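You operate a simulated robot arm through the tools that you are given. There is no shell and no other tool.

The job below is to be done with a simulated robot arm. You get a single attempt, and the scene is never put back.

TASK
Put two scoops of coffee in the white filter.
Fine: use the scoop and lay it back; close the tin and the basket; leave the brown filter alone.

Only the result counts: the job must be done as asked and must still hold three seconds after the hand-in. Knocking over, shifting, dropping, spilling or breaking anything else fails it.

THE ROBOT
A 7-joint arm with a two-finger parallel gripper, fixed in place. Base frame: the origin is on the floor under the middle of its stand, x ahead of it, y to its left, z up; the work surface is at about z = 74. Units: cm, degrees, N and s.
With the tool pointing down near the work surface it reaches from about 30 to 68 cm from the base axis. Its first joint turns from -66.0 to 66.0 degrees. Payload 1.57 kg.
Tool frame: the origin (TCP) lies between the finger pads and is the grasp point; the fingertips stand 3 cm ahead of it; z points along the fingers, y is the line along which they close. The gripper opens to 11 cm. The fingers are 2.4 cm wide and 1.2 cm thick; the gripper's body (4.8 by 11.2 cm) begins 7.8 cm behind the TCP.
Orientation is told as [roll, pitch, yaw] about the base's x, y, z axes, in that order, counted from this pose: with the fingers straight down and closing along the base's y, the tool's x points along the base's -x, its y along +y and its z along -z.

THE INTERFACE
- The arm moves only by the tool nudge_tool. Its argument "commands" is a list of rows, each a list of 2 entries, a list of its own where there are three numbers: the shift along the tool's x, y, z in cm, then the turn, a rotation vector about the tool's x, y, z in degrees. In form: [[[tx, ty, tz], [ax, ay, az]], ...]. A call has 1 to 20 rows; each row shifts and turns the commanded pose from where the row before left it, along the tool's axes as they then stand. "grip" is the gripper command, from -1 (shut) to 1 (fully open), values between in proportion, set as the call begins (left out, the last holds). Rows are played at 5 a second. More than 5 cm and 8.6 degrees between two rows, or a gripper value outside its range, and nothing of the call is played. Where a pose cannot be reached the arm comes as near as it can. A force on the tool above 40 N (or 10 N above the force at the start of the call, whichever is more), or a blocked arm, ends the call early, and 0.2 s more pass. Each finger travels about 10.8 cm/s and halts on what it meets, pressing with about 25 N; the grip force reading is that of the motor and also rises with nothing between the fingers. The clock runs only during rows and for 0.2 s after the last one: add rows that do not move to give the fingers time. The reply holds the time, the measured pose of the TCP, the force on the tool along the base axes, the opening and the grip force, in the units named above and with some noise, with the torque about the TCP (base axes, N m) and any sound that the robot's microphone picked up, and new pictures: "views" is both (left out), scene, wrist or none.
- Cameras (640 x 400 px; columns grow to the right, rows downward): "scene" is fixed at [15.49, -38.46, 139.8]; the picture's right is [0.85, -0.52, 0.00], its down [-0.32, -0.53, -0.79] and it looks along [0.41, 0.67, -0.62] (base axes); focal length 268 px, centre (320, 200). "wrist" rides on the gripper at [7, 1.6, -14.1] in the tool frame; the picture's right is [-0.23, 0.97, 0.00], its down [-0.86, -0.20, -0.48] and it looks along [-0.47, -0.11, 0.88] (tool axes); focal length 222 px, centre (320, 200). There is no depth. A picture from a camera that has moved, and an enlarged one, comes with that camera's place and axes in the base frame and with its lens.
- enlarge(camera, box): a new picture of the part [left, top, right, bottom] of that camera's present view, enlarged. The clock stands still meanwhile.
- sign_off(): hands the job in; it is judged then, once.

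Nothing tells you positions but the pictures and the camera data. Unless the task says otherwise, let go and move clear before handing in.

The tools are called as a command line: name --argument value ..., lists and objects as JSON in quotes. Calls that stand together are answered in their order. nudge_tool: Moves the arm, as the interface text tells. Its arguments: {"type":"object","properties":{"commands":{"type":"array"},"grip":{"type":"number"},"views":{"type":"string","enum":["both","scene","wrist","none"]}},"required":["commands"]} The other tools are called the same way: enlarge (camera, box) takes an enlarged picture of a part of a camera's view; sign_off () hands the job in.

At the start:

```text
time_s: 0.0
eef_pos: [46.47, -10.87, 123.88]
orientation: [0.0, 0.1, 0.0]
force: [-0.5, 0.1, 0.5]
moment: [-0.04, 0.03, 0.01]
grip_width: 10.98
finger_force: 0.0
```

scene: 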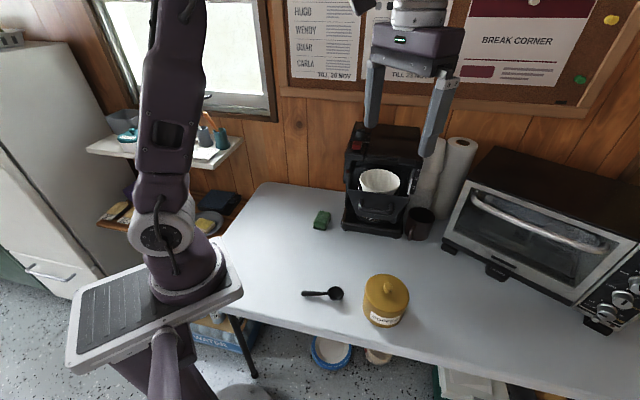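
wrist: 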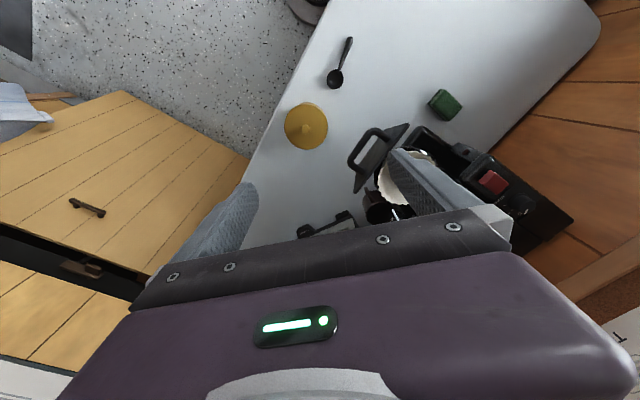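

I see a tin (yellow, with a lid) and a black scoop on the table, and a coffee machine with a white filter in an opened basket behind them. I'll look closer before moving.

enlarge --camera "scene" --box '[320, 100, 480, 250]'

enlarge --camera "scene" --box '[280, 250, 440, 350]'

enlarge --camera "wrist" --box '[260, 20, 580, 260]'

enlarge --camera "scene" --box '[280, 0, 480, 125]'

```text
2.67 times, centred on (400, 175) of scene
camera zoom: at [15.49, -38.46, 139.8], right [0.85, -0.52, 0.0], down [-0.32, -0.53, -0.79], along [0.41, 0.67, -0.62], focal length 714 px, centre (107, 267)
```

zoom: 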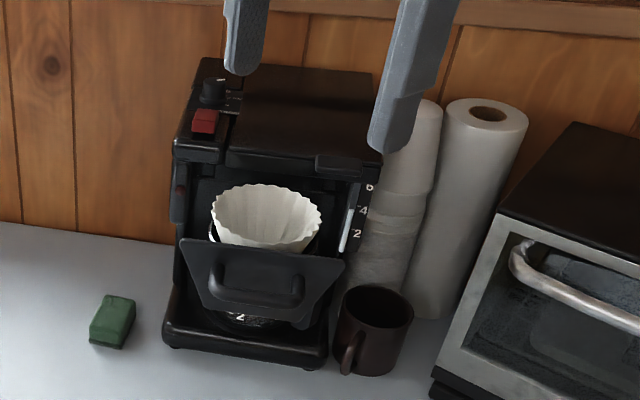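

```text
4.00 times, centred on (360, 300) of scene
camera zoom: at [15.49, -38.46, 139.8], right [0.85, -0.52, 0.0], down [-0.32, -0.53, -0.79], along [0.41, 0.67, -0.62], focal length 1070 px, centre (160, -200)
```

zoom: 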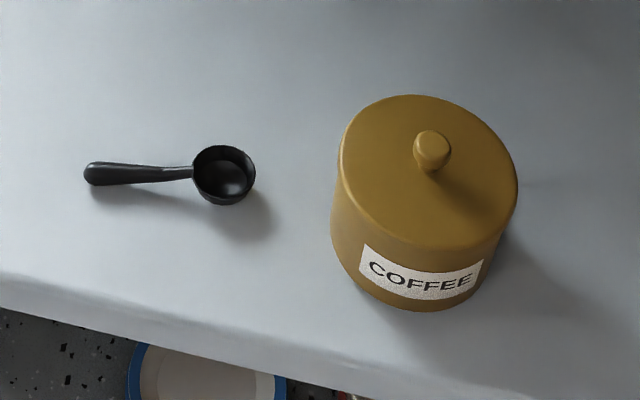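

```text
1.67 times, centred on (420, 140) of wrist
camera zoom: at [39.52, -9.27, 138.06], right [0.23, 0.97, 0.0], down [0.86, -0.2, 0.48], along [0.47, -0.11, -0.88], focal length 370 px, centre (153, 300)
```

zoom: 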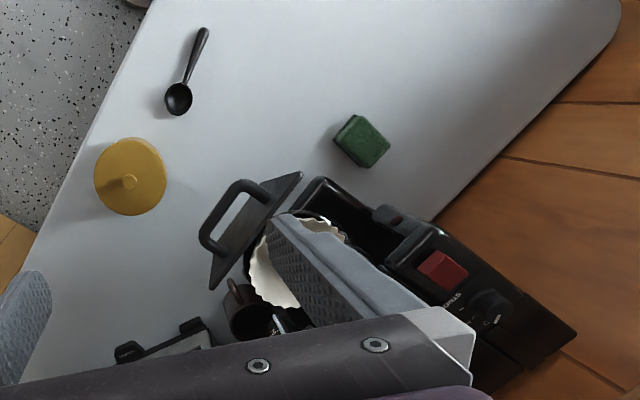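

```text
3.20 times, centred on (380, 62) of scene
camera zoom: at [15.49, -38.46, 139.8], right [0.85, -0.52, 0.0], down [-0.32, -0.53, -0.79], along [0.41, 0.67, -0.62], focal length 856 px, centre (128, 640)
```

zoom: 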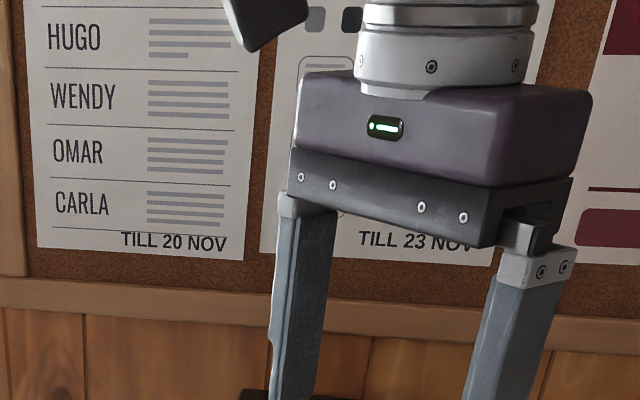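

The tin's knob works out at about (49, -15, 83), the scoop bowl at (40, -6) with its handle end at (33, -1), and the filter rim at about (59, 3, 100). I'll check the rest of the room for the brown filter and other obstacles before moving.

enlarge --camera "scene" --box '[80, 90, 260, 240]'

enlarge --camera "scene" --box '[180, 280, 480, 400]'

enlarge --camera "scene" --box '[345, 150, 425, 220]'

enlarge --camera "scene" --box '[410, 120, 640, 340]'

enlarge --camera "wrist" --box '[270, 0, 400, 80]'

```text
2.67 times, centred on (170, 165) of scene
camera zoom: at [15.49, -38.46, 139.8], right [0.85, -0.52, 0.0], down [-0.32, -0.53, -0.79], along [0.41, 0.67, -0.62], focal length 714 px, centre (720, 293)
```

zoom: 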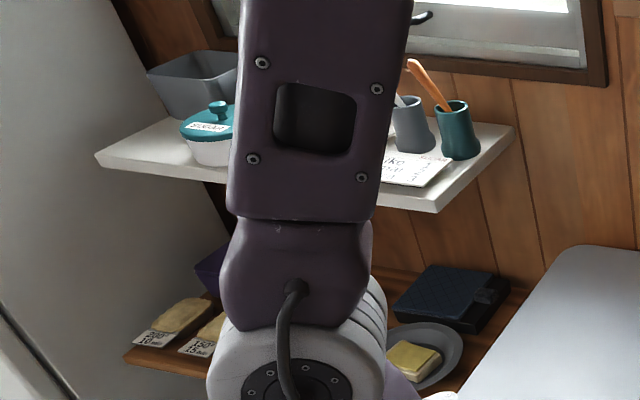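

```text
2.13 times, centred on (330, 340) of scene
camera zoom: at [15.49, -38.46, 139.8], right [0.85, -0.52, 0.0], down [-0.32, -0.53, -0.79], along [0.41, 0.67, -0.62], focal length 571 px, centre (299, -99)
```

zoom: 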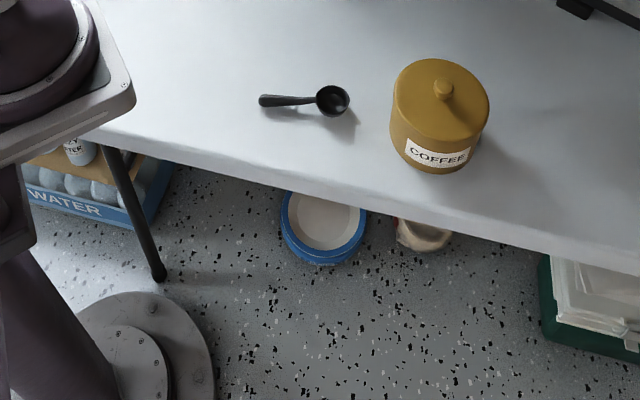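

```text
5.71 times, centred on (385, 185) of scene
camera zoom: at [15.49, -38.46, 139.8], right [0.85, -0.52, 0.0], down [-0.32, -0.53, -0.79], along [0.41, 0.67, -0.62], focal length 1529 px, centre (-51, 286)
```

zoom: 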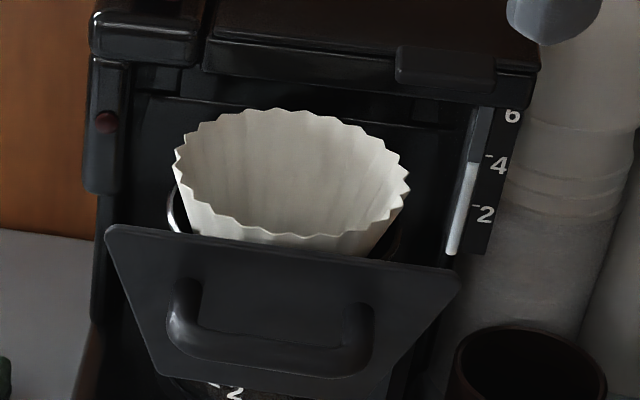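

```text
1.82 times, centred on (525, 230) of scene
camera zoom: at [15.49, -38.46, 139.8], right [0.85, -0.52, 0.0], down [-0.32, -0.53, -0.79], along [0.41, 0.67, -0.62], focal length 486 px, centre (-53, 146)
```

zoom: 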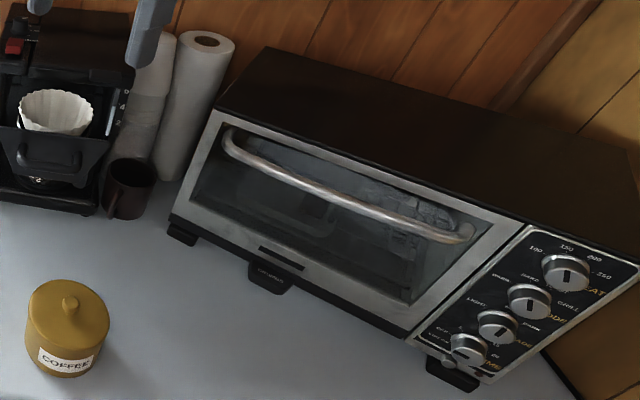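

```text
4.92 times, centred on (335, 40) of wrist
camera zoom: at [39.52, -9.27, 138.06], right [0.23, 0.97, 0.0], down [0.86, -0.2, 0.48], along [0.47, -0.11, -0.88], focal length 1094 px, centre (246, 988)
```

zoom: 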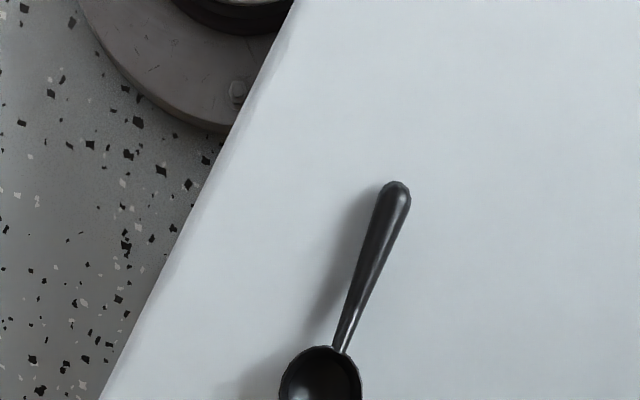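

No brown filter is in sight so far, but the table is clear: there is room for the lid near (38, 10). I'll shift the hand forward and left for a clearer wrist view of the machine and filter.

nudge_tool --commands '[[[-2.5, 2.6, 0], [0, 0, 0]], [[-2.5, 2.6, 0], [0, 0, 0]], [[-2.5, 2.6, 0], [0, 0, 0]], [[0, 0, 0], [0, 0, 0]]]' --views "both"

```text
time_s: 1.0
eef_pos: [53.95, -3.01, 123.79]
orientation: [0.0, -0.1, 0.0]
force: [0.6, -0.9, -0.3]
moment: [-0.03, -0.04, 0.03]
grip_width: 11.01
finger_force: 0.1
camera wrist: at [47.03, -1.41, 137.93], right [0.23, 0.97, 0.0], down [0.86, -0.2, 0.48], along [0.47, -0.11, -0.88], focal length 222 px, centre (320, 200)
```

scene: 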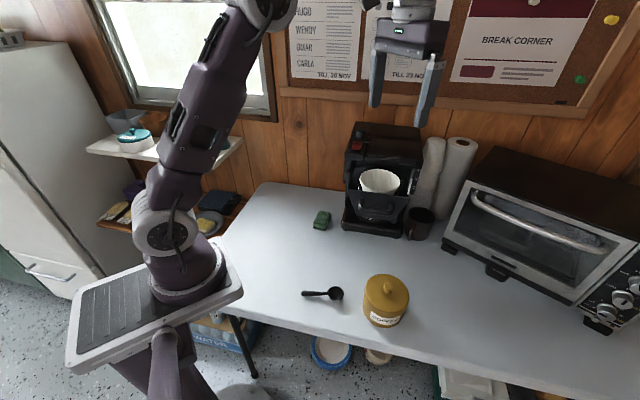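
wrist: 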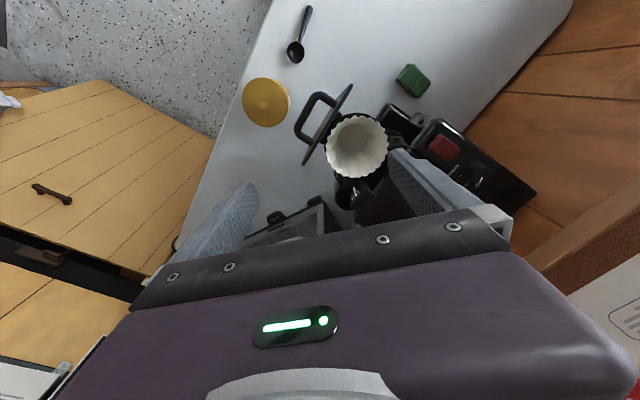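

enlarge --camera "wrist" --box '[220, 60, 460, 210]'

enlarge --camera "wrist" --box '[310, 100, 410, 190]'

enlarge --camera "scene" --box '[335, 110, 475, 240]'

```text
2.67 times, centred on (340, 135) of wrist
camera zoom: at [47.03, -1.41, 137.93], right [0.23, 0.97, 0.0], down [0.86, -0.2, 0.48], along [0.47, -0.11, -0.88], focal length 592 px, centre (267, 373)
```

zoom: 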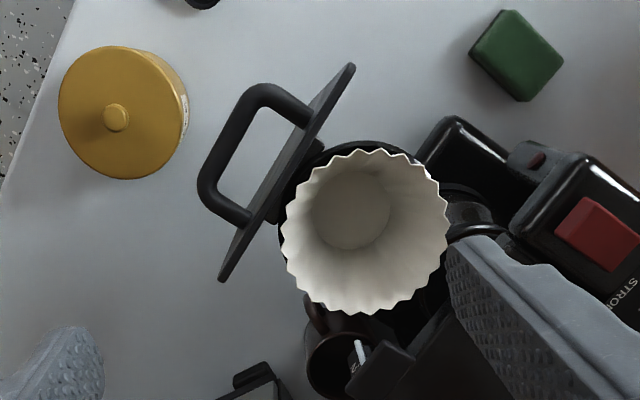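

```text
4.44 times, centred on (360, 145) of wrist
camera zoom: at [47.03, -1.41, 137.93], right [0.23, 0.97, 0.0], down [0.86, -0.2, 0.48], along [0.47, -0.11, -0.88], focal length 987 px, centre (142, 444)
```

zoom: 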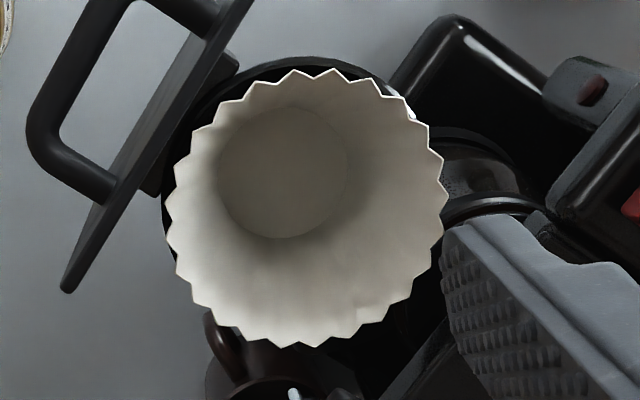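

```text
3.08 times, centred on (405, 175) of scene
camera zoom: at [15.49, -38.45, 139.8], right [0.85, -0.52, 0.0], down [-0.32, -0.53, -0.79], along [0.41, 0.67, -0.62], focal length 823 px, centre (58, 277)
```

zoom: 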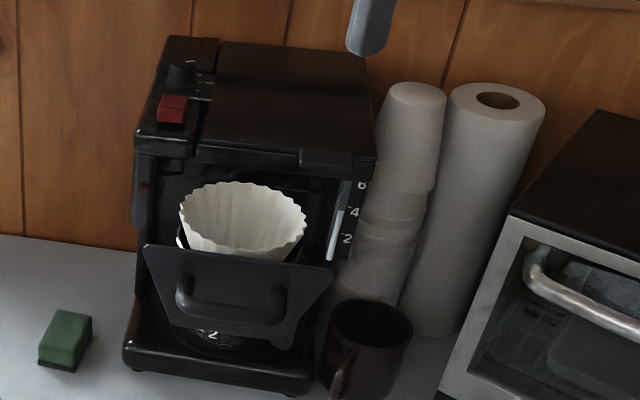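

The filter rim is centred at about (58.7, 2.4, 100) in a pulled-out drawer facing (-0.7, -0.7). Its plate is at about (54, -2) and its handle bar at about (51, -5, 99). I'll go above the tin knob at (49, -15, 83.4) with a 45° yaw, so the hand stays clear of the drawer.

nudge_tool --commands '[[[1.65, -4, 0], [0, 0, 0]], [[1.65, -4, 0], [0, 0, 0]], [[1.65, -4, 0], [0, 0, 0]], [[0, 0, 4], [0, 0, -7.5]], [[0, 0, 4], [0, 0, -7.5]], [[0, 0, 4], [0, 0, -7.5]], [[0, 0, 4], [0, 0, -7.5]], [[0, 0, 4], [0, 0, -7.5]], [[0, 0, 4], [0, 0, -7.5]], [[0, 0, 4], [0, 0, 0]], [[0, 0, 3], [0, 0, 0]], [[0, 0, 0], [0, 0, 0]]]' --views "both"

```text
time_s: 3.6
eef_pos: [49.16, -15.0, 92.85]
orientation: [0.0, 0.0, 45.1]
force: [-0.4, 0.1, 0.0]
moment: [0.03, 0.01, -0.02]
grip_width: 11.0
finger_force: 0.0
camera wrist: at [43.02, -18.82, 107.0], right [-0.53, 0.85, 0.0], down [0.75, 0.46, 0.48], along [0.41, 0.25, -0.88], focal length 222 px, centre (320, 200)
```

scene: 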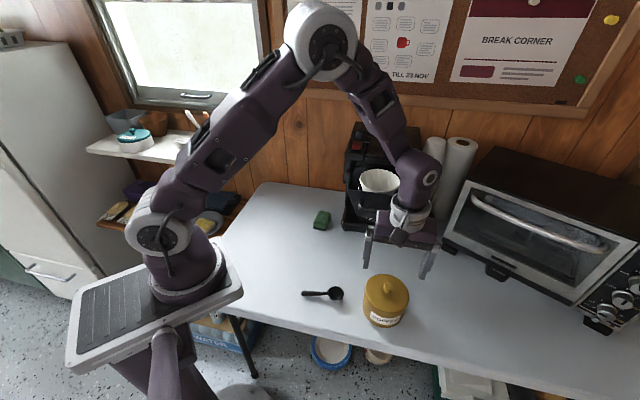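
wrist: 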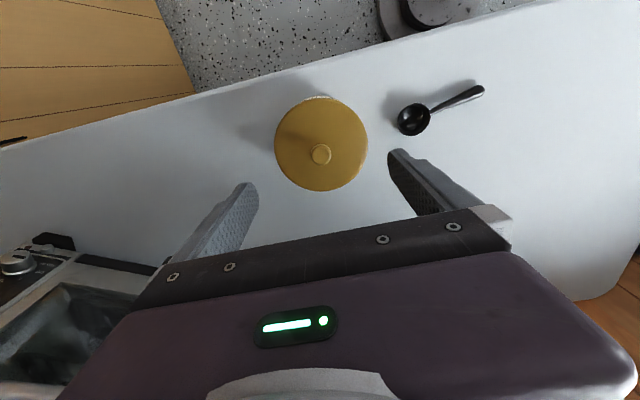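

A brown item is now visible on the left shelf, far from the work, which may be the brown filter. I'll look closely at the knob alignment before going down.

enlarge --camera "wrist" --box '[220, 70, 420, 220]'

enlarge --camera "scene" --box '[330, 190, 450, 340]'

enlarge --camera "scene" --box '[80, 90, 260, 240]'

```text
2.67 times, centred on (320, 145) of wrist
camera zoom: at [43.02, -18.82, 107.0], right [-0.53, 0.85, 0.0], down [0.75, 0.46, 0.48], along [0.41, 0.25, -0.88], focal length 592 px, centre (320, 347)
```

zoom: 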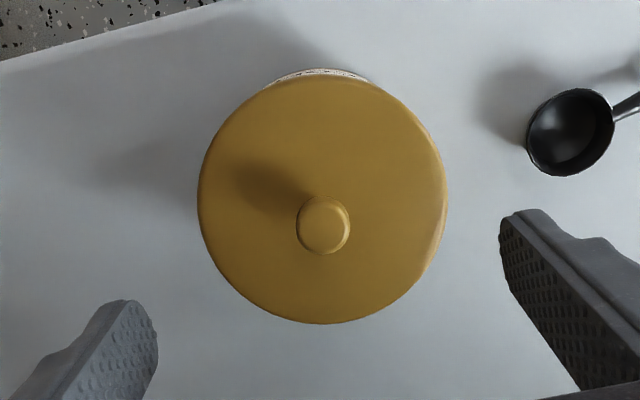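

```text
2.67 times, centred on (390, 265) of scene
camera zoom: at [15.49, -38.46, 139.8], right [0.85, -0.52, 0.0], down [-0.32, -0.53, -0.79], along [0.41, 0.67, -0.62], focal length 714 px, centre (133, 27)
```

zoom: 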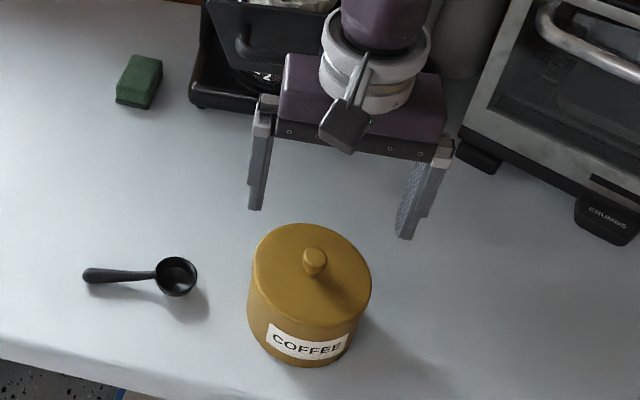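

```text
2.67 times, centred on (170, 165) of scene
camera zoom: at [15.49, -38.46, 139.8], right [0.85, -0.52, 0.0], down [-0.32, -0.53, -0.79], along [0.41, 0.67, -0.62], focal length 714 px, centre (720, 293)
```

zoom: 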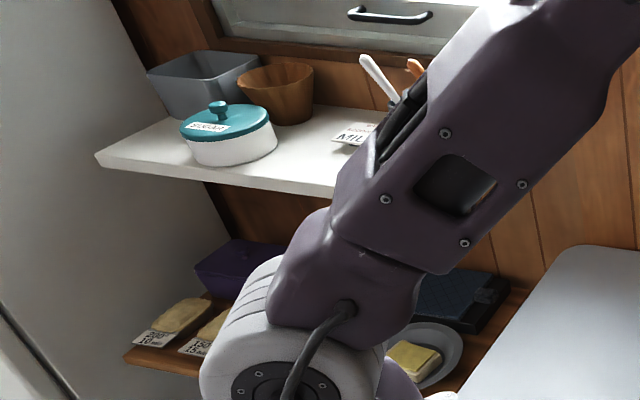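

The knob is centred at (49.1, -15.0) and about 2.1 cm wide; the lid top is at about z = 81 and the knob top at about 83.5. I'll lower until the fingertips are just above the lid, then check.

nudge_tool --commands '[[[0, 0, 2.5], [0, 0, 0]], [[0, 0, 2.5], [0, 0, 0]], [[0, 0, 2.5], [0, 0, 0]], [[0, 0, 0], [0, 0, 0]]]' --grip 0.2 --views "both"

enlarge --camera "scene" --box '[340, 220, 440, 340]'

enlarge --camera "wrist" --box '[220, 70, 420, 220]'

```text
time_s: 4.6
eef_pos: [48.76, -15.18, 85.37]
orientation: [0.0, 0.0, 45.0]
force: [-0.3, -0.4, -0.1]
moment: [-0.03, 0.03, 0.04]
grip_width: 6.58
finger_force: 0.0
camera wrist: at [42.84, -18.84, 99.49], right [-0.53, 0.85, 0.0], down [0.75, 0.46, 0.48], along [0.41, 0.25, -0.88], focal length 222 px, centre (320, 200)
```

scene: 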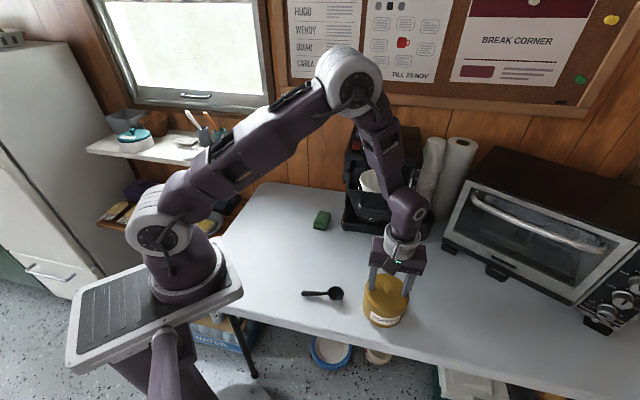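
wrist: 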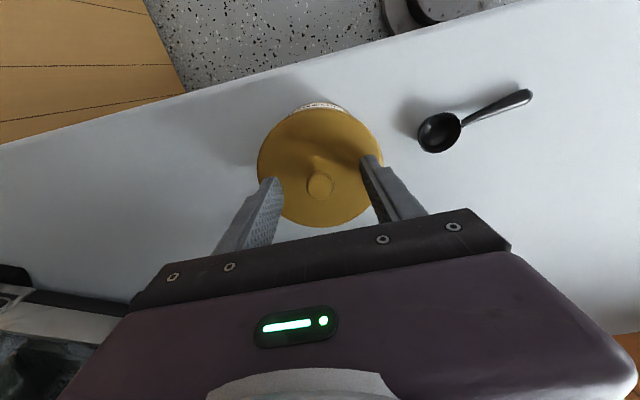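

```text
3.33 times, centred on (390, 280) of scene
camera zoom: at [15.49, -38.46, 139.8], right [0.85, -0.52, 0.0], down [-0.32, -0.53, -0.79], along [0.41, 0.67, -0.62], focal length 892 px, centre (87, -67)
```

zoom: 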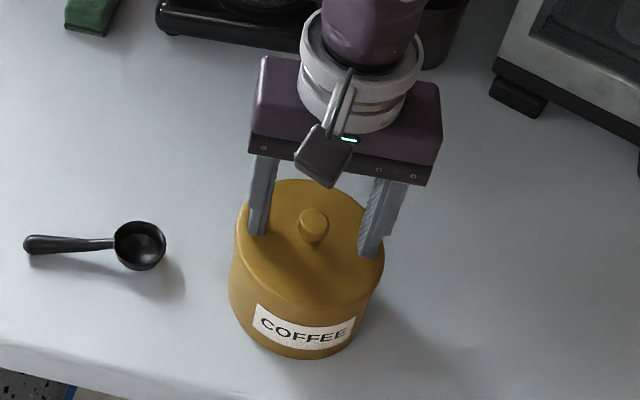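

```text
2.67 times, centred on (320, 145) of wrist
camera zoom: at [42.84, -18.84, 99.49], right [-0.53, 0.85, 0.0], down [0.75, 0.46, 0.48], along [0.41, 0.25, -0.88], focal length 592 px, centre (320, 347)
```

zoom: 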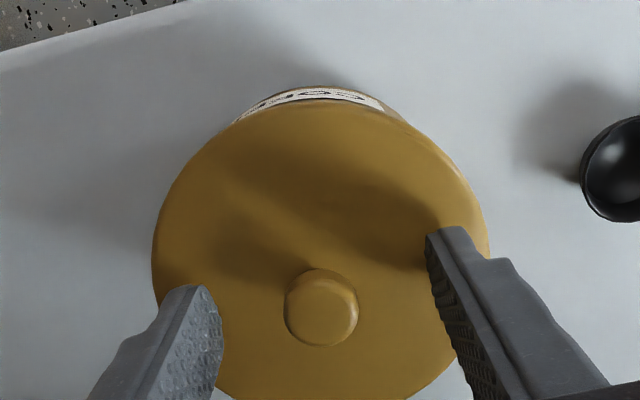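

The knob sits centred between the fingers and the fingertips are just above the lid. I'll drop another 0.5 cm and close on the knob.

nudge_tool --commands '[[[0, 0, 0.5], [0, 0, 0]], [[0, 0, 0], [0, 0, 0]]]' --views "none"

nudge_tool --commands '[[[0, 0, 0], [0, 0, 0]], [[0, 0, 0], [0, 0, 0]], [[0, 0, 0], [0, 0, 0]], [[0, 0, 0], [0, 0, 0]]]' --grip -1 --views "both"

enlarge --camera "scene" --box '[340, 220, 440, 340]'

```text
time_s: 5.1
eef_pos: [48.93, -15.16, 85.17]
orientation: [0.0, 0.0, 45.0]
force: [-4.3, 3.9, 15.5]
moment: [0.16, 0.2, 0.01]
grip_width: 6.62
finger_force: 0.0
stopped in row 2: the force on the tool passed its limit at 43 N (the readings are from after the stop); the commanded pose is now the measured one
```

```text
time_s: 5.6
eef_pos: [48.97, -15.04, 85.1]
orientation: [0.0, -0.1, 45.1]
force: [-1.4, 1.5, 7.9]
moment: [0.03, 0.07, -0.07]
grip_width: 2.05
finger_force: 24.5
stopped in row 2: the force on the tool passed its limit at 65 N (the readings are from after the stop); the commanded pose is now the measured one
camera wrist: at [42.92, -18.81, 99.3], right [-0.53, 0.85, 0.0], down [0.74, 0.46, 0.48], along [0.41, 0.25, -0.88], focal length 222 px, centre (320, 200)
```

scene: 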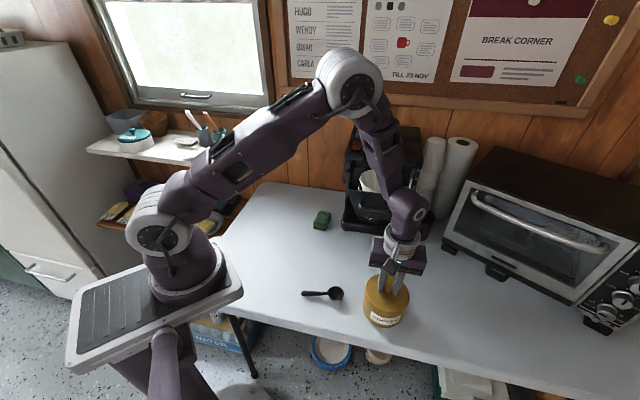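
wrist: 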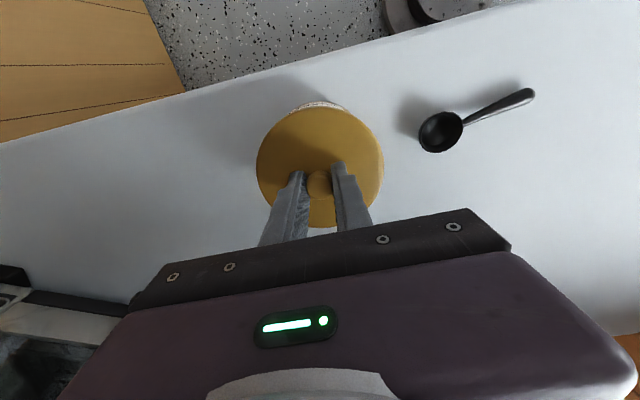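

```text
3.33 times, centred on (390, 280) of scene
camera zoom: at [15.47, -38.45, 139.8], right [0.85, -0.52, 0.0], down [-0.32, -0.53, -0.79], along [0.41, 0.67, -0.62], focal length 892 px, centre (87, -67)
```

zoom: 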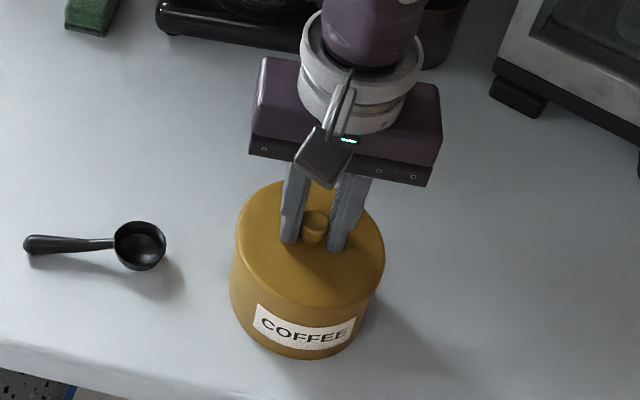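

The fingertips touched the lid at z = 82.1, and the gripper has closed on the knob (2.05 cm). I'll lift a little and check that only the lid rises.

nudge_tool --commands '[[[0, 0, -0.5], [0, 0, 0]], [[0, 0, -1], [0, 0, 0]], [[0, 0, -1], [0, 0, 0]], [[0, 0, 0], [0, 0, 0]]]' --views "both"

enlarge --camera "scene" --box '[340, 220, 440, 340]'

```text
time_s: 6.6
eef_pos: [48.96, -15.06, 87.57]
orientation: [0.0, 0.0, 45.0]
force: [0.5, 0.6, -0.3]
moment: [-0.02, 0.02, -0.05]
grip_width: 2.03
finger_force: 24.7
heard: snap
camera wrist: at [42.94, -18.81, 101.82], right [-0.53, 0.85, 0.0], down [0.75, 0.46, 0.48], along [0.41, 0.25, -0.88], focal length 222 px, centre (320, 200)
```

scene: 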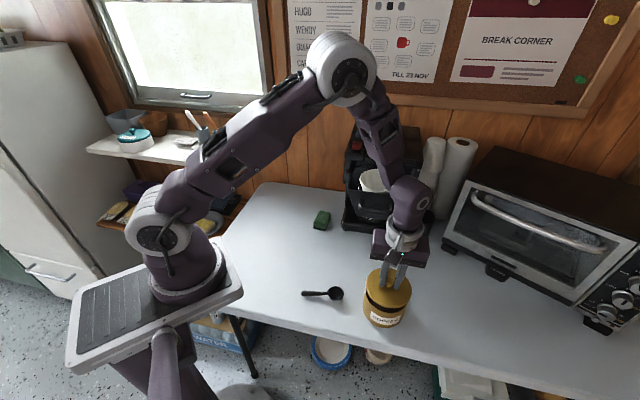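
wrist: 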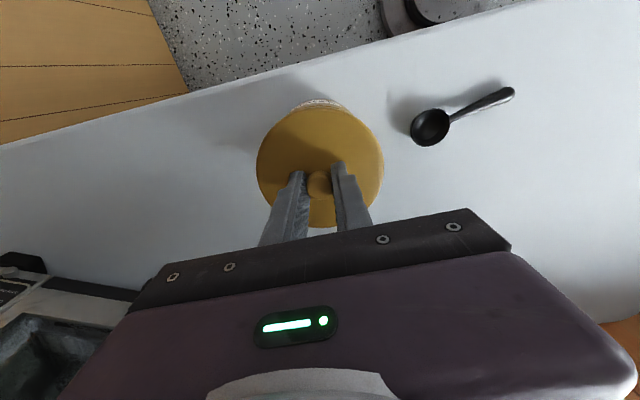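

```text
3.33 times, centred on (390, 280) of scene
camera zoom: at [15.49, -38.46, 139.79], right [0.85, -0.52, 0.0], down [-0.32, -0.53, -0.79], along [0.41, 0.67, -0.62], focal length 892 px, centre (87, -67)
```

zoom: 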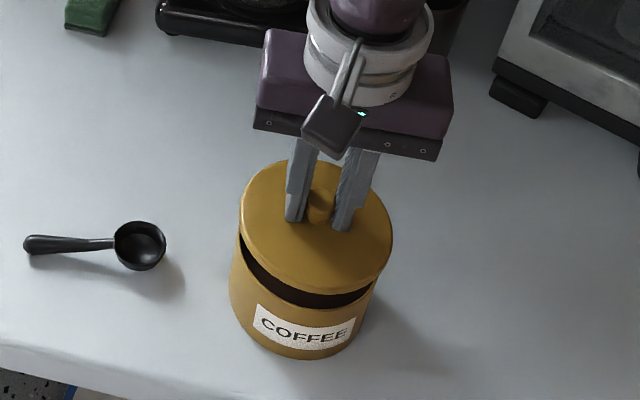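

The lid came off with a snap, so it is a press fit and will need pressing back on later. I'll lift it and carry it to the free table area near (38, 10).

nudge_tool --commands '[[[0, 0, -4], [0, 0, 0]], [[0, 0, -4], [0, 0, 0]], [[2.12, 4.24, 0], [0, 0, 0]], [[2.12, 4.24, 0], [0, 0, 0]], [[-2.83, 3.39, 0], [0, 0, 0]], [[-2.83, 3.39, 0], [0, 0, 0]], [[-2.83, 3.39, 0], [0, 0, 0]], [[-2.83, 3.39, 0], [0, 0, 0]], [[-2.83, 3.39, 0], [0, 0, 0]], [[0, 0, 0], [0, 0, 0]]]' --views "both"

enlarge --camera "scene" --box '[340, 240, 440, 340]'

enlarge --camera "scene" --box '[250, 160, 370, 310]'

```text
time_s: 8.8
eef_pos: [38.08, 9.86, 95.66]
orientation: [0.0, 0.0, 45.0]
force: [0.2, 0.3, -1.2]
moment: [0.0, 0.03, 0.01]
grip_width: 2.03
finger_force: 25.2
camera wrist: at [31.95, 6.08, 109.79], right [-0.53, 0.85, 0.0], down [0.75, 0.46, 0.48], along [0.41, 0.25, -0.88], focal length 222 px, centre (320, 200)
```

scene: 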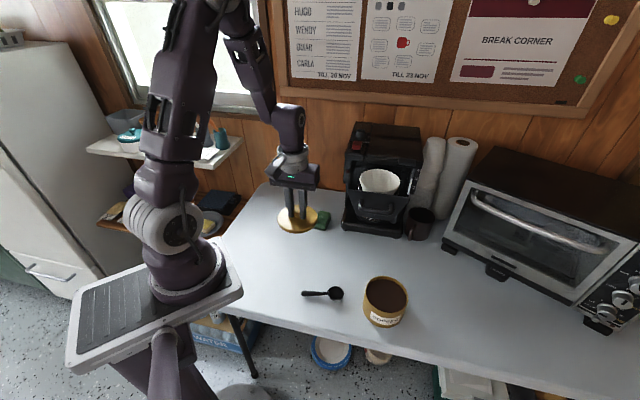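
wrist: 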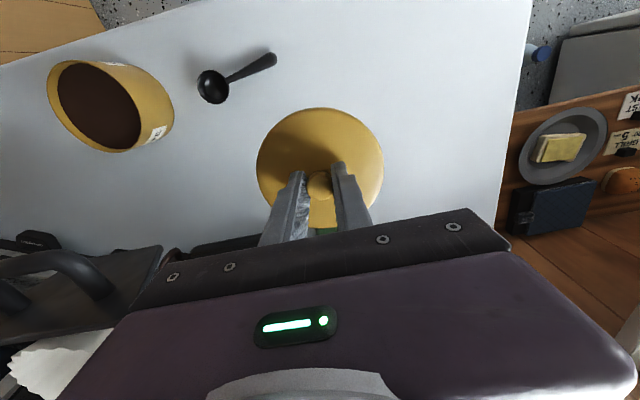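

```text
4.00 times, centred on (390, 290) of scene
camera zoom: at [15.49, -38.45, 139.8], right [0.85, -0.52, 0.0], down [-0.32, -0.53, -0.79], along [0.41, 0.67, -0.62], focal length 1070 px, centre (40, -160)
```

zoom: 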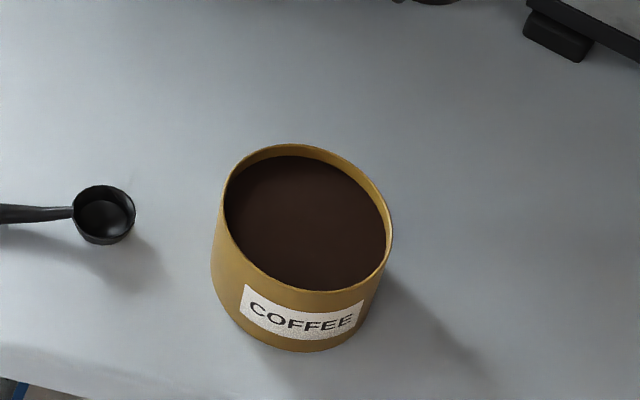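

```text
2.67 times, centred on (310, 235) of scene
camera zoom: at [15.49, -38.45, 139.8], right [0.85, -0.52, 0.0], down [-0.32, -0.53, -0.79], along [0.41, 0.67, -0.62], focal length 714 px, centre (347, 107)
```

zoom: 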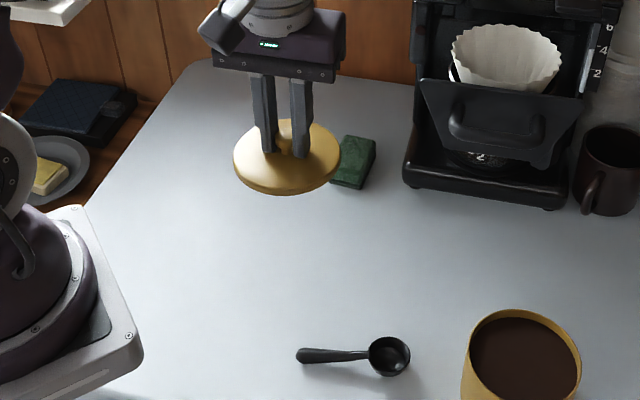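

The tin is nearly full of coffee, with the surface slightly below the rim. I'll lower the lid toward the table at (38, 10), stopping a bit above to look.

nudge_tool --commands '[[[0, 0, 4], [0, 0, 0]], [[0, 0, 4], [0, 0, 0]], [[0, 0, 4], [0, 0, 0]], [[0, 0, 3], [0, 0, 0]], [[0, 0, 0], [0, 0, 0]]]' --views "scene"

enlarge --camera "scene" --box '[250, 160, 370, 310]'

```text
time_s: 10.0
eef_pos: [38.06, 9.96, 80.74]
orientation: [-0.1, 0.0, 45.0]
force: [0.0, 1.2, -0.3]
moment: [-0.02, 0.0, -0.01]
grip_width: 2.03
finger_force: 25.3
```

scene: 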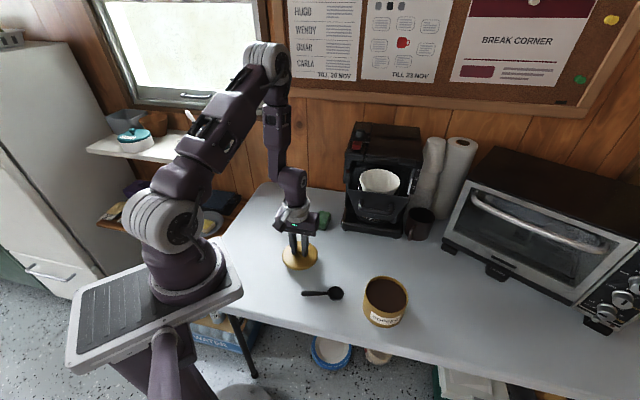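

```text
2.67 times, centred on (310, 235) of scene
camera zoom: at [15.49, -38.46, 139.8], right [0.85, -0.52, 0.0], down [-0.32, -0.53, -0.79], along [0.41, 0.67, -0.62], focal length 714 px, centre (347, 107)
```

zoom: 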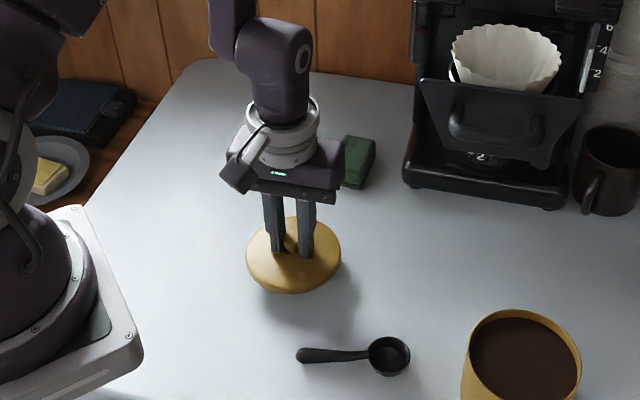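

The lid is hovering a couple of centimetres above a free spot on the table. I'll lower it in small steps until it touches.

nudge_tool --commands '[[[0, 0, 0.5], [0, 0, 0]], [[0, 0, 0.5], [0, 0, 0]], [[0, 0, 0], [0, 0, 0]]]' --views "none"

nudge_tool --commands '[[[0, 0, 0.4], [0, 0, 0]], [[0, 0, 0.4], [0, 0, 0]], [[0, 0, 0], [0, 0, 0]]]' --views "scene"

enlarge --camera "scene" --box '[250, 160, 370, 310]'

```text
time_s: 10.8
eef_pos: [37.95, 9.85, 79.61]
orientation: [0.0, 0.1, 45.1]
force: [-0.3, 0.3, -0.4]
moment: [-0.01, -0.01, 0.0]
grip_width: 2.03
finger_force: 24.5
```

```text
time_s: 11.6
eef_pos: [37.92, 9.83, 78.85]
orientation: [0.1, 0.1, 45.0]
force: [0.1, -0.1, -0.9]
moment: [-0.04, -0.02, -0.04]
grip_width: 2.05
finger_force: 25.4
```

scene: 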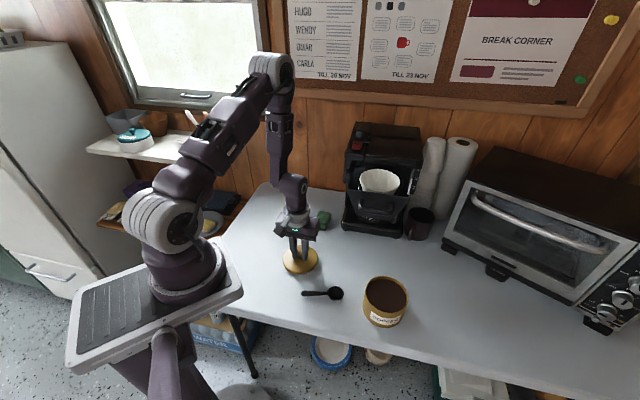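

```text
2.67 times, centred on (310, 235) of scene
camera zoom: at [15.49, -38.46, 139.8], right [0.85, -0.52, 0.0], down [-0.32, -0.53, -0.79], along [0.41, 0.67, -0.62], focal length 714 px, centre (347, 107)
```

zoom: 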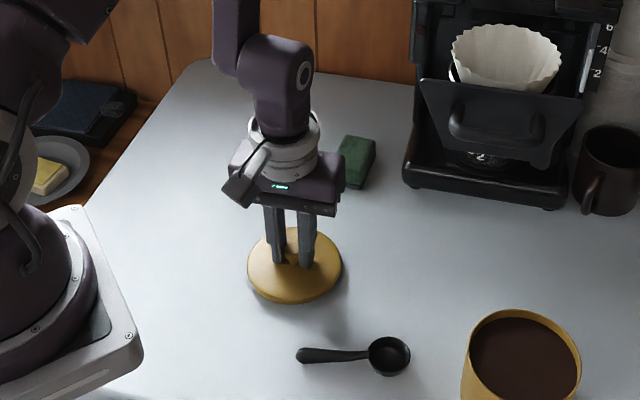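

nudge_tool --commands '[[[0, 0, 0.3], [0, 0, 0]], [[0, 0, 0], [0, 0, 0]]]' --views "none"

nudge_tool --commands '[[[0, 0, 0.3], [0, 0, 0]], [[0, 0, 0], [0, 0, 0]]]' --views "none"

enlarge --camera "scene" --box '[270, 220, 340, 290]'

```text
time_s: 12.2
eef_pos: [37.88, 9.89, 78.67]
orientation: [0.0, 0.0, 45.0]
force: [0.1, -0.4, -0.5]
moment: [-0.01, 0.0, 0.0]
grip_width: 2.05
finger_force: 25.3
```

```text
time_s: 12.7
eef_pos: [37.93, 9.81, 78.39]
orientation: [-0.1, -0.1, 45.0]
force: [-2.5, -0.1, 14.4]
moment: [0.08, 0.12, -0.01]
grip_width: 2.04
finger_force: 24.9
stopped in row 2: the force on the tool passed its limit at 43 N (the readings are from after the stop); the commanded pose is now the measured one
```

```text
5.71 times, centred on (305, 255) of scene
camera zoom: at [15.47, -38.46, 139.8], right [0.85, -0.52, 0.0], down [-0.32, -0.53, -0.79], along [0.41, 0.67, -0.62], focal length 1529 px, centre (406, -114)
```

zoom: 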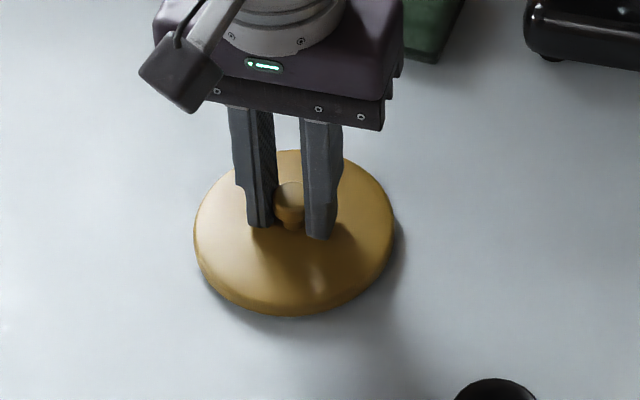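

The lid is resting on the table (TCP 78.4, lid about 1.4 cm thick). I'll release it and rise.

nudge_tool --commands '[[[0, 0, -0.1], [0, 0, 0]], [[0, 0, 0], [0, 0, 0]], [[0, 0, 0], [0, 0, 0]], [[0, 0, -1], [0, 0, 0]], [[0, 0, -3], [0, 0, 0]], [[0, 0, -4], [0, 0, 0]], [[0, 0, -4], [0, 0, 0]], [[0, 0, 0], [0, 0, 0]]]' --grip 0 --views "both"

enlarge --camera "scene" --box '[270, 220, 430, 330]'

enlarge --camera "wrist" --box '[0, 0, 400, 250]'

```text
time_s: 14.5
eef_pos: [37.95, 9.63, 90.5]
orientation: [-0.1, -0.1, 45.0]
force: [0.8, 1.1, -0.6]
moment: [-0.01, -0.02, 0.02]
grip_width: 5.49
finger_force: 0.0
camera wrist: at [31.83, 6.0, 104.64], right [-0.53, 0.85, 0.0], down [0.74, 0.46, 0.48], along [0.41, 0.25, -0.88], focal length 222 px, centre (320, 200)
```

scene: 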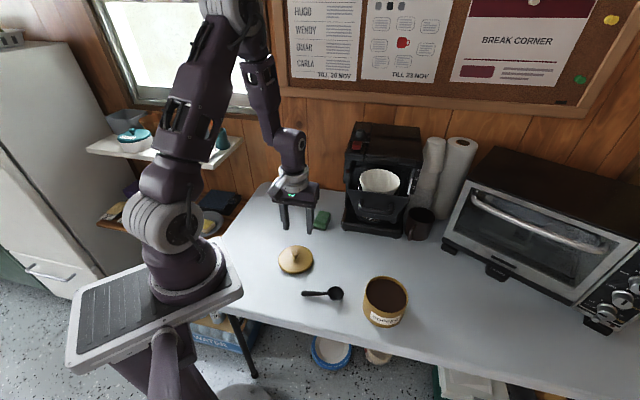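
wrist: 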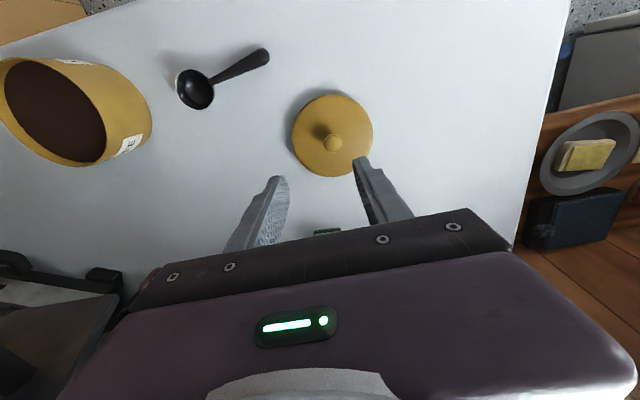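

```text
3.64 times, centred on (350, 275) of scene
camera zoom: at [15.49, -38.46, 139.8], right [0.85, -0.52, 0.0], down [-0.32, -0.53, -0.79], along [0.41, 0.67, -0.62], focal length 973 px, centre (211, -73)
```

zoom: 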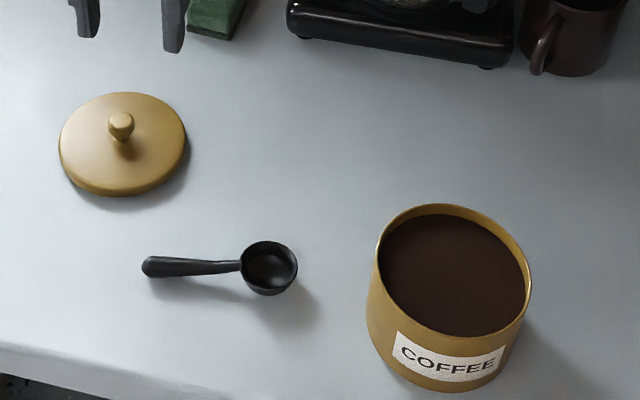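

```text
1.60 times, centred on (200, 125) of wrist
camera zoom: at [31.83, 6.0, 104.64], right [-0.53, 0.85, 0.0], down [0.74, 0.46, 0.48], along [0.41, 0.25, -0.88], focal length 355 px, centre (512, 320)
```

zoom: 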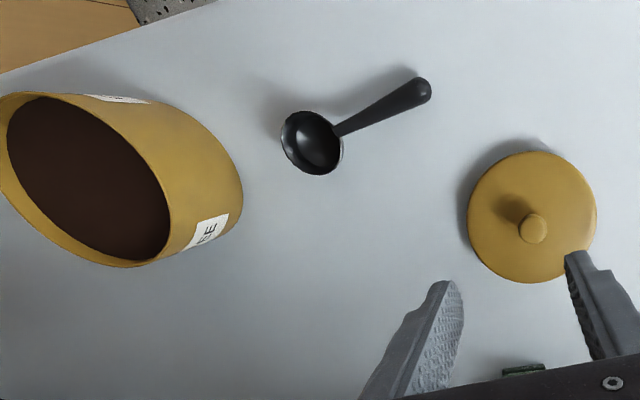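

The lid is down safely at (37.9, 9.85). The scoop's bowl rim is at about (40.4, -5.8, 75.9) and its handle end at (33.2, -0.6, 74.7). Before choosing how to hold the scoop, I'll test in free air how far the wrist can yaw and pitch.

nudge_tool --commands '[[[0, 0, -4.5], [0, 0, 0]], [[0, 0, -4.5], [0, 0, 0]], [[0.85, -4.24, -2.4], [0, 0, 0]], [[0.85, -4.24, -2.4], [0, 0, 0]], [[0.85, -4.24, -2.4], [0, 0, 0]], [[0.85, -4.24, -2.4], [0, 0, 0]], [[0.85, -4.24, -2.4], [0, 0, 0]], [[0, 0, -1], [0, 0, 8.5]], [[0, 0, -1], [0, 0, 8.5]], [[0, 0, -1], [0, 0, 8.5]], [[0, 0, -1], [0, 0, 8.5]], [[0, 0, -1], [0, 0, 8.5]], [[0, 0, -1], [0, 0, 8.5]], [[0, 0, -1], [0, 0, 8.5]], [[0, 0, -1], [0, 0, 8.5]], [[0, 0, -1], [0, 0, 8.5]], [[0, 0, -1], [0, 0, 8.5]], [[0, 0, -1], [0, 0, 8.5]], [[0, 0, -1], [0, 0, 8.5]], [[0, 0, 0], [0, 0, 8]]]' --views "scene"

nudge_tool --commands '[[[0, 0, 0], [0, 0, 8.5]], [[0, 0, 0], [0, 0, 8.5]], [[0, 0, 0], [0, 0, 8.5]], [[0, 0, 0], [0, 0, 8.5]], [[0, 0, 0], [0, 0, 8.5]], [[0, 0, 0], [0, 0, 8.5]], [[0, 0, 0], [0, 0, 8.5]], [[0, 0, 0], [0, 0, 8.5]], [[0, 0, 0], [0, 0, 2]], [[0, 0, 0], [0, 0, 0]]]' --views "scene"

```text
time_s: 18.7
eef_pos: [49.95, -8.11, 123.38]
orientation: [0.1, 0.0, -65.2]
force: [-0.3, 0.1, -0.2]
moment: [-0.01, 0.02, -0.02]
grip_width: 5.5
finger_force: 0.1
```

scene: 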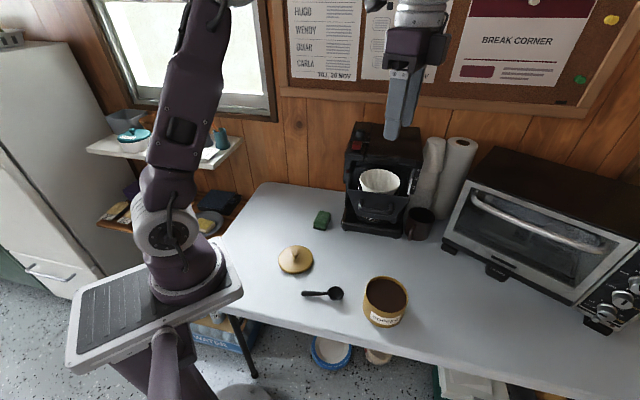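

```text
time_s: 20.9
eef_pos: [49.91, -8.27, 123.41]
orientation: [0.1, 0.0, -135.0]
force: [-0.7, -0.3, 0.4]
moment: [0.02, -0.01, 0.02]
grip_width: 5.5
finger_force: 0.0
```

scene: 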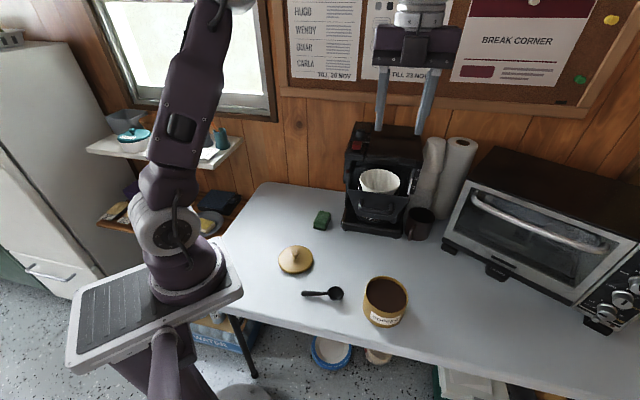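

Yaw -135° is reachable. I'll now test pitching about the tool's y by 80° (the pouring pose) in the same free air.

nudge_tool --commands '[[[0, 0, 0], [0, 8, 0]], [[0, 0, 0], [0, 8, 0]], [[0, 0, 0], [0, 8, 0]], [[0, 0, 0], [0, 8, 0]], [[0, 0, 0], [0, 8, 0]], [[0, 0, 0], [0, 8, 0]], [[0, 0, 0], [0, 8, 0]], [[0, 0, 0], [0, 8, 0]], [[0, 0, 0], [0, 8, 0]], [[0, 0, 0], [0, 8, 0]], [[0, 0, 0], [0, 0, 0]]]' --views "scene"

```text
time_s: 23.3
eef_pos: [49.89, -8.34, 123.41]
orientation: [0.7, 80.2, -134.3]
force: [-0.4, 0.2, -0.3]
moment: [0.0, 0.02, 0.02]
grip_width: 5.49
finger_force: 0.1
```

scene: 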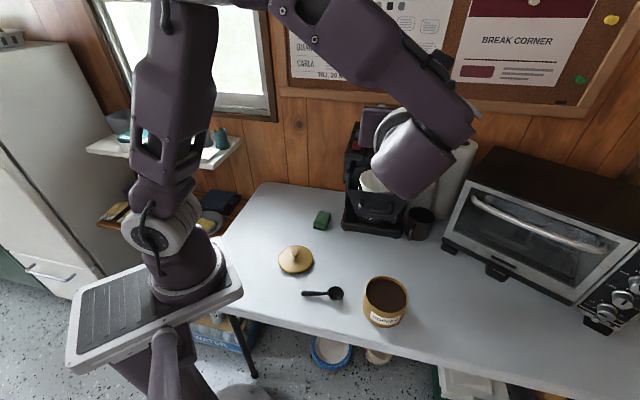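

The pouring pose is reachable. I'll undo the test pitch, turn to the scoop's handle direction (yaw -36°) and go above the scoop.

nudge_tool --commands '[[[0, 0, 0], [0, -8, 0]], [[0, 0, 0], [0, -8, 0]], [[0, 0, 0], [0, -8, 0]], [[0, 0, 0], [0, -8, 0]], [[0, 0, 0], [0, -8, 0]], [[0, 0, 0], [0, -8, 0]], [[0, 0, 0], [0, -8, 0]], [[0, 0, 0], [0, -8, 0]], [[0, 0, 0], [0, -8, 0]], [[0, 0, 0], [0, -8, 0]], [[0, 0, 0], [0, 0, 0]]]' --views "none"

nudge_tool --commands '[[[0, 0, 0], [0, 0, -8.27]], [[0, 0, 0], [0, 0, -8.27]], [[0, 0, 0], [0, 0, -8.27]], [[0, 0, 0], [0, 0, -8.27]], [[0, 0, 0], [0, 0, -8.27]], [[0, 0, 0], [0, 0, -8.27]], [[0, 0, 0], [0, 0, -8.27]], [[0, 0, 0], [0, 0, -8.27]], [[0, 0, 0], [0, 0, -8.27]], [[0, 0, 0], [0, 0, -8.27]], [[0, 0, 0], [0, 0, -8.27]], [[0, 0, 0], [0, 0, -8.27]], [[0, 0, 0], [0, 0, 0]]]' --views "none"

nudge_tool --commands '[[[2.0, -0.455, 3.925], [0, 0, 0]], [[2.0, -0.455, 3.925], [0, 0, 0]], [[2.0, -0.455, 3.925], [0, 0, 0]], [[2.0, -0.455, 3.925], [0, 0, 0]], [[2.0, -0.455, 3.925], [0, 0, 0]], [[2.0, -0.455, 3.925], [0, 0, 0]], [[2.0, -0.455, 3.925], [0, 0, 0]], [[2.0, -0.455, 3.925], [0, 0, 0]], [[0, 0, 0], [0, 0, 0]]]' --views "both"

enlarge --camera "wrist" --box '[200, 40, 440, 240]'

```text
time_s: 25.7
eef_pos: [49.97, -8.22, 123.52]
orientation: [0.1, 0.0, -135.0]
force: [0.0, -0.4, -0.3]
moment: [-0.01, 0.01, 0.01]
grip_width: 5.49
finger_force: 0.0
```

```text
time_s: 28.5
eef_pos: [49.85, -8.11, 123.53]
orientation: [0.1, -0.1, -35.6]
force: [-0.1, -0.8, 0.9]
moment: [0.0, -0.01, 0.02]
grip_width: 5.53
finger_force: 0.0
```

```text
time_s: 30.5
eef_pos: [34.79, -1.67, 92.16]
orientation: [0.1, 0.0, -35.8]
force: [0.6, -0.3, -0.5]
moment: [0.02, 0.01, -0.01]
grip_width: 5.52
finger_force: 0.0
camera wrist: at [30.05, 3.77, 106.3], right [0.75, 0.66, 0.0], down [0.58, -0.66, 0.48], along [0.32, -0.36, -0.88], focal length 222 px, centre (320, 200)
```

scene: 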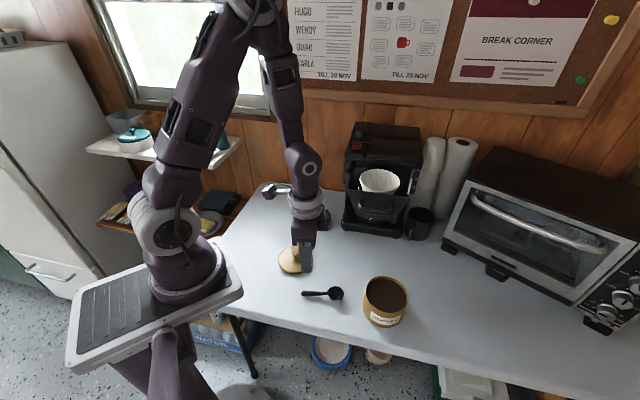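
wrist: 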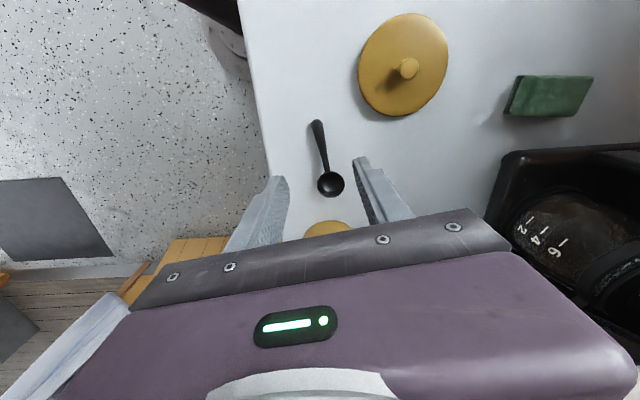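

```text
2.00 times, centred on (320, 140) of wrist
camera zoom: at [30.05, 3.77, 106.3], right [0.75, 0.66, 0.0], down [0.58, -0.66, 0.48], along [0.32, -0.36, -0.88], focal length 444 px, centre (320, 320)
```

zoom: 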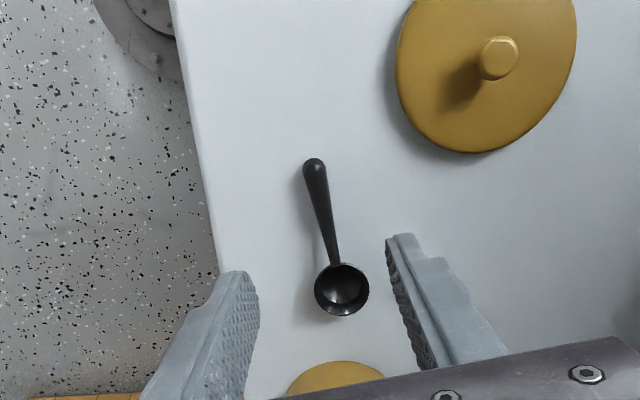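

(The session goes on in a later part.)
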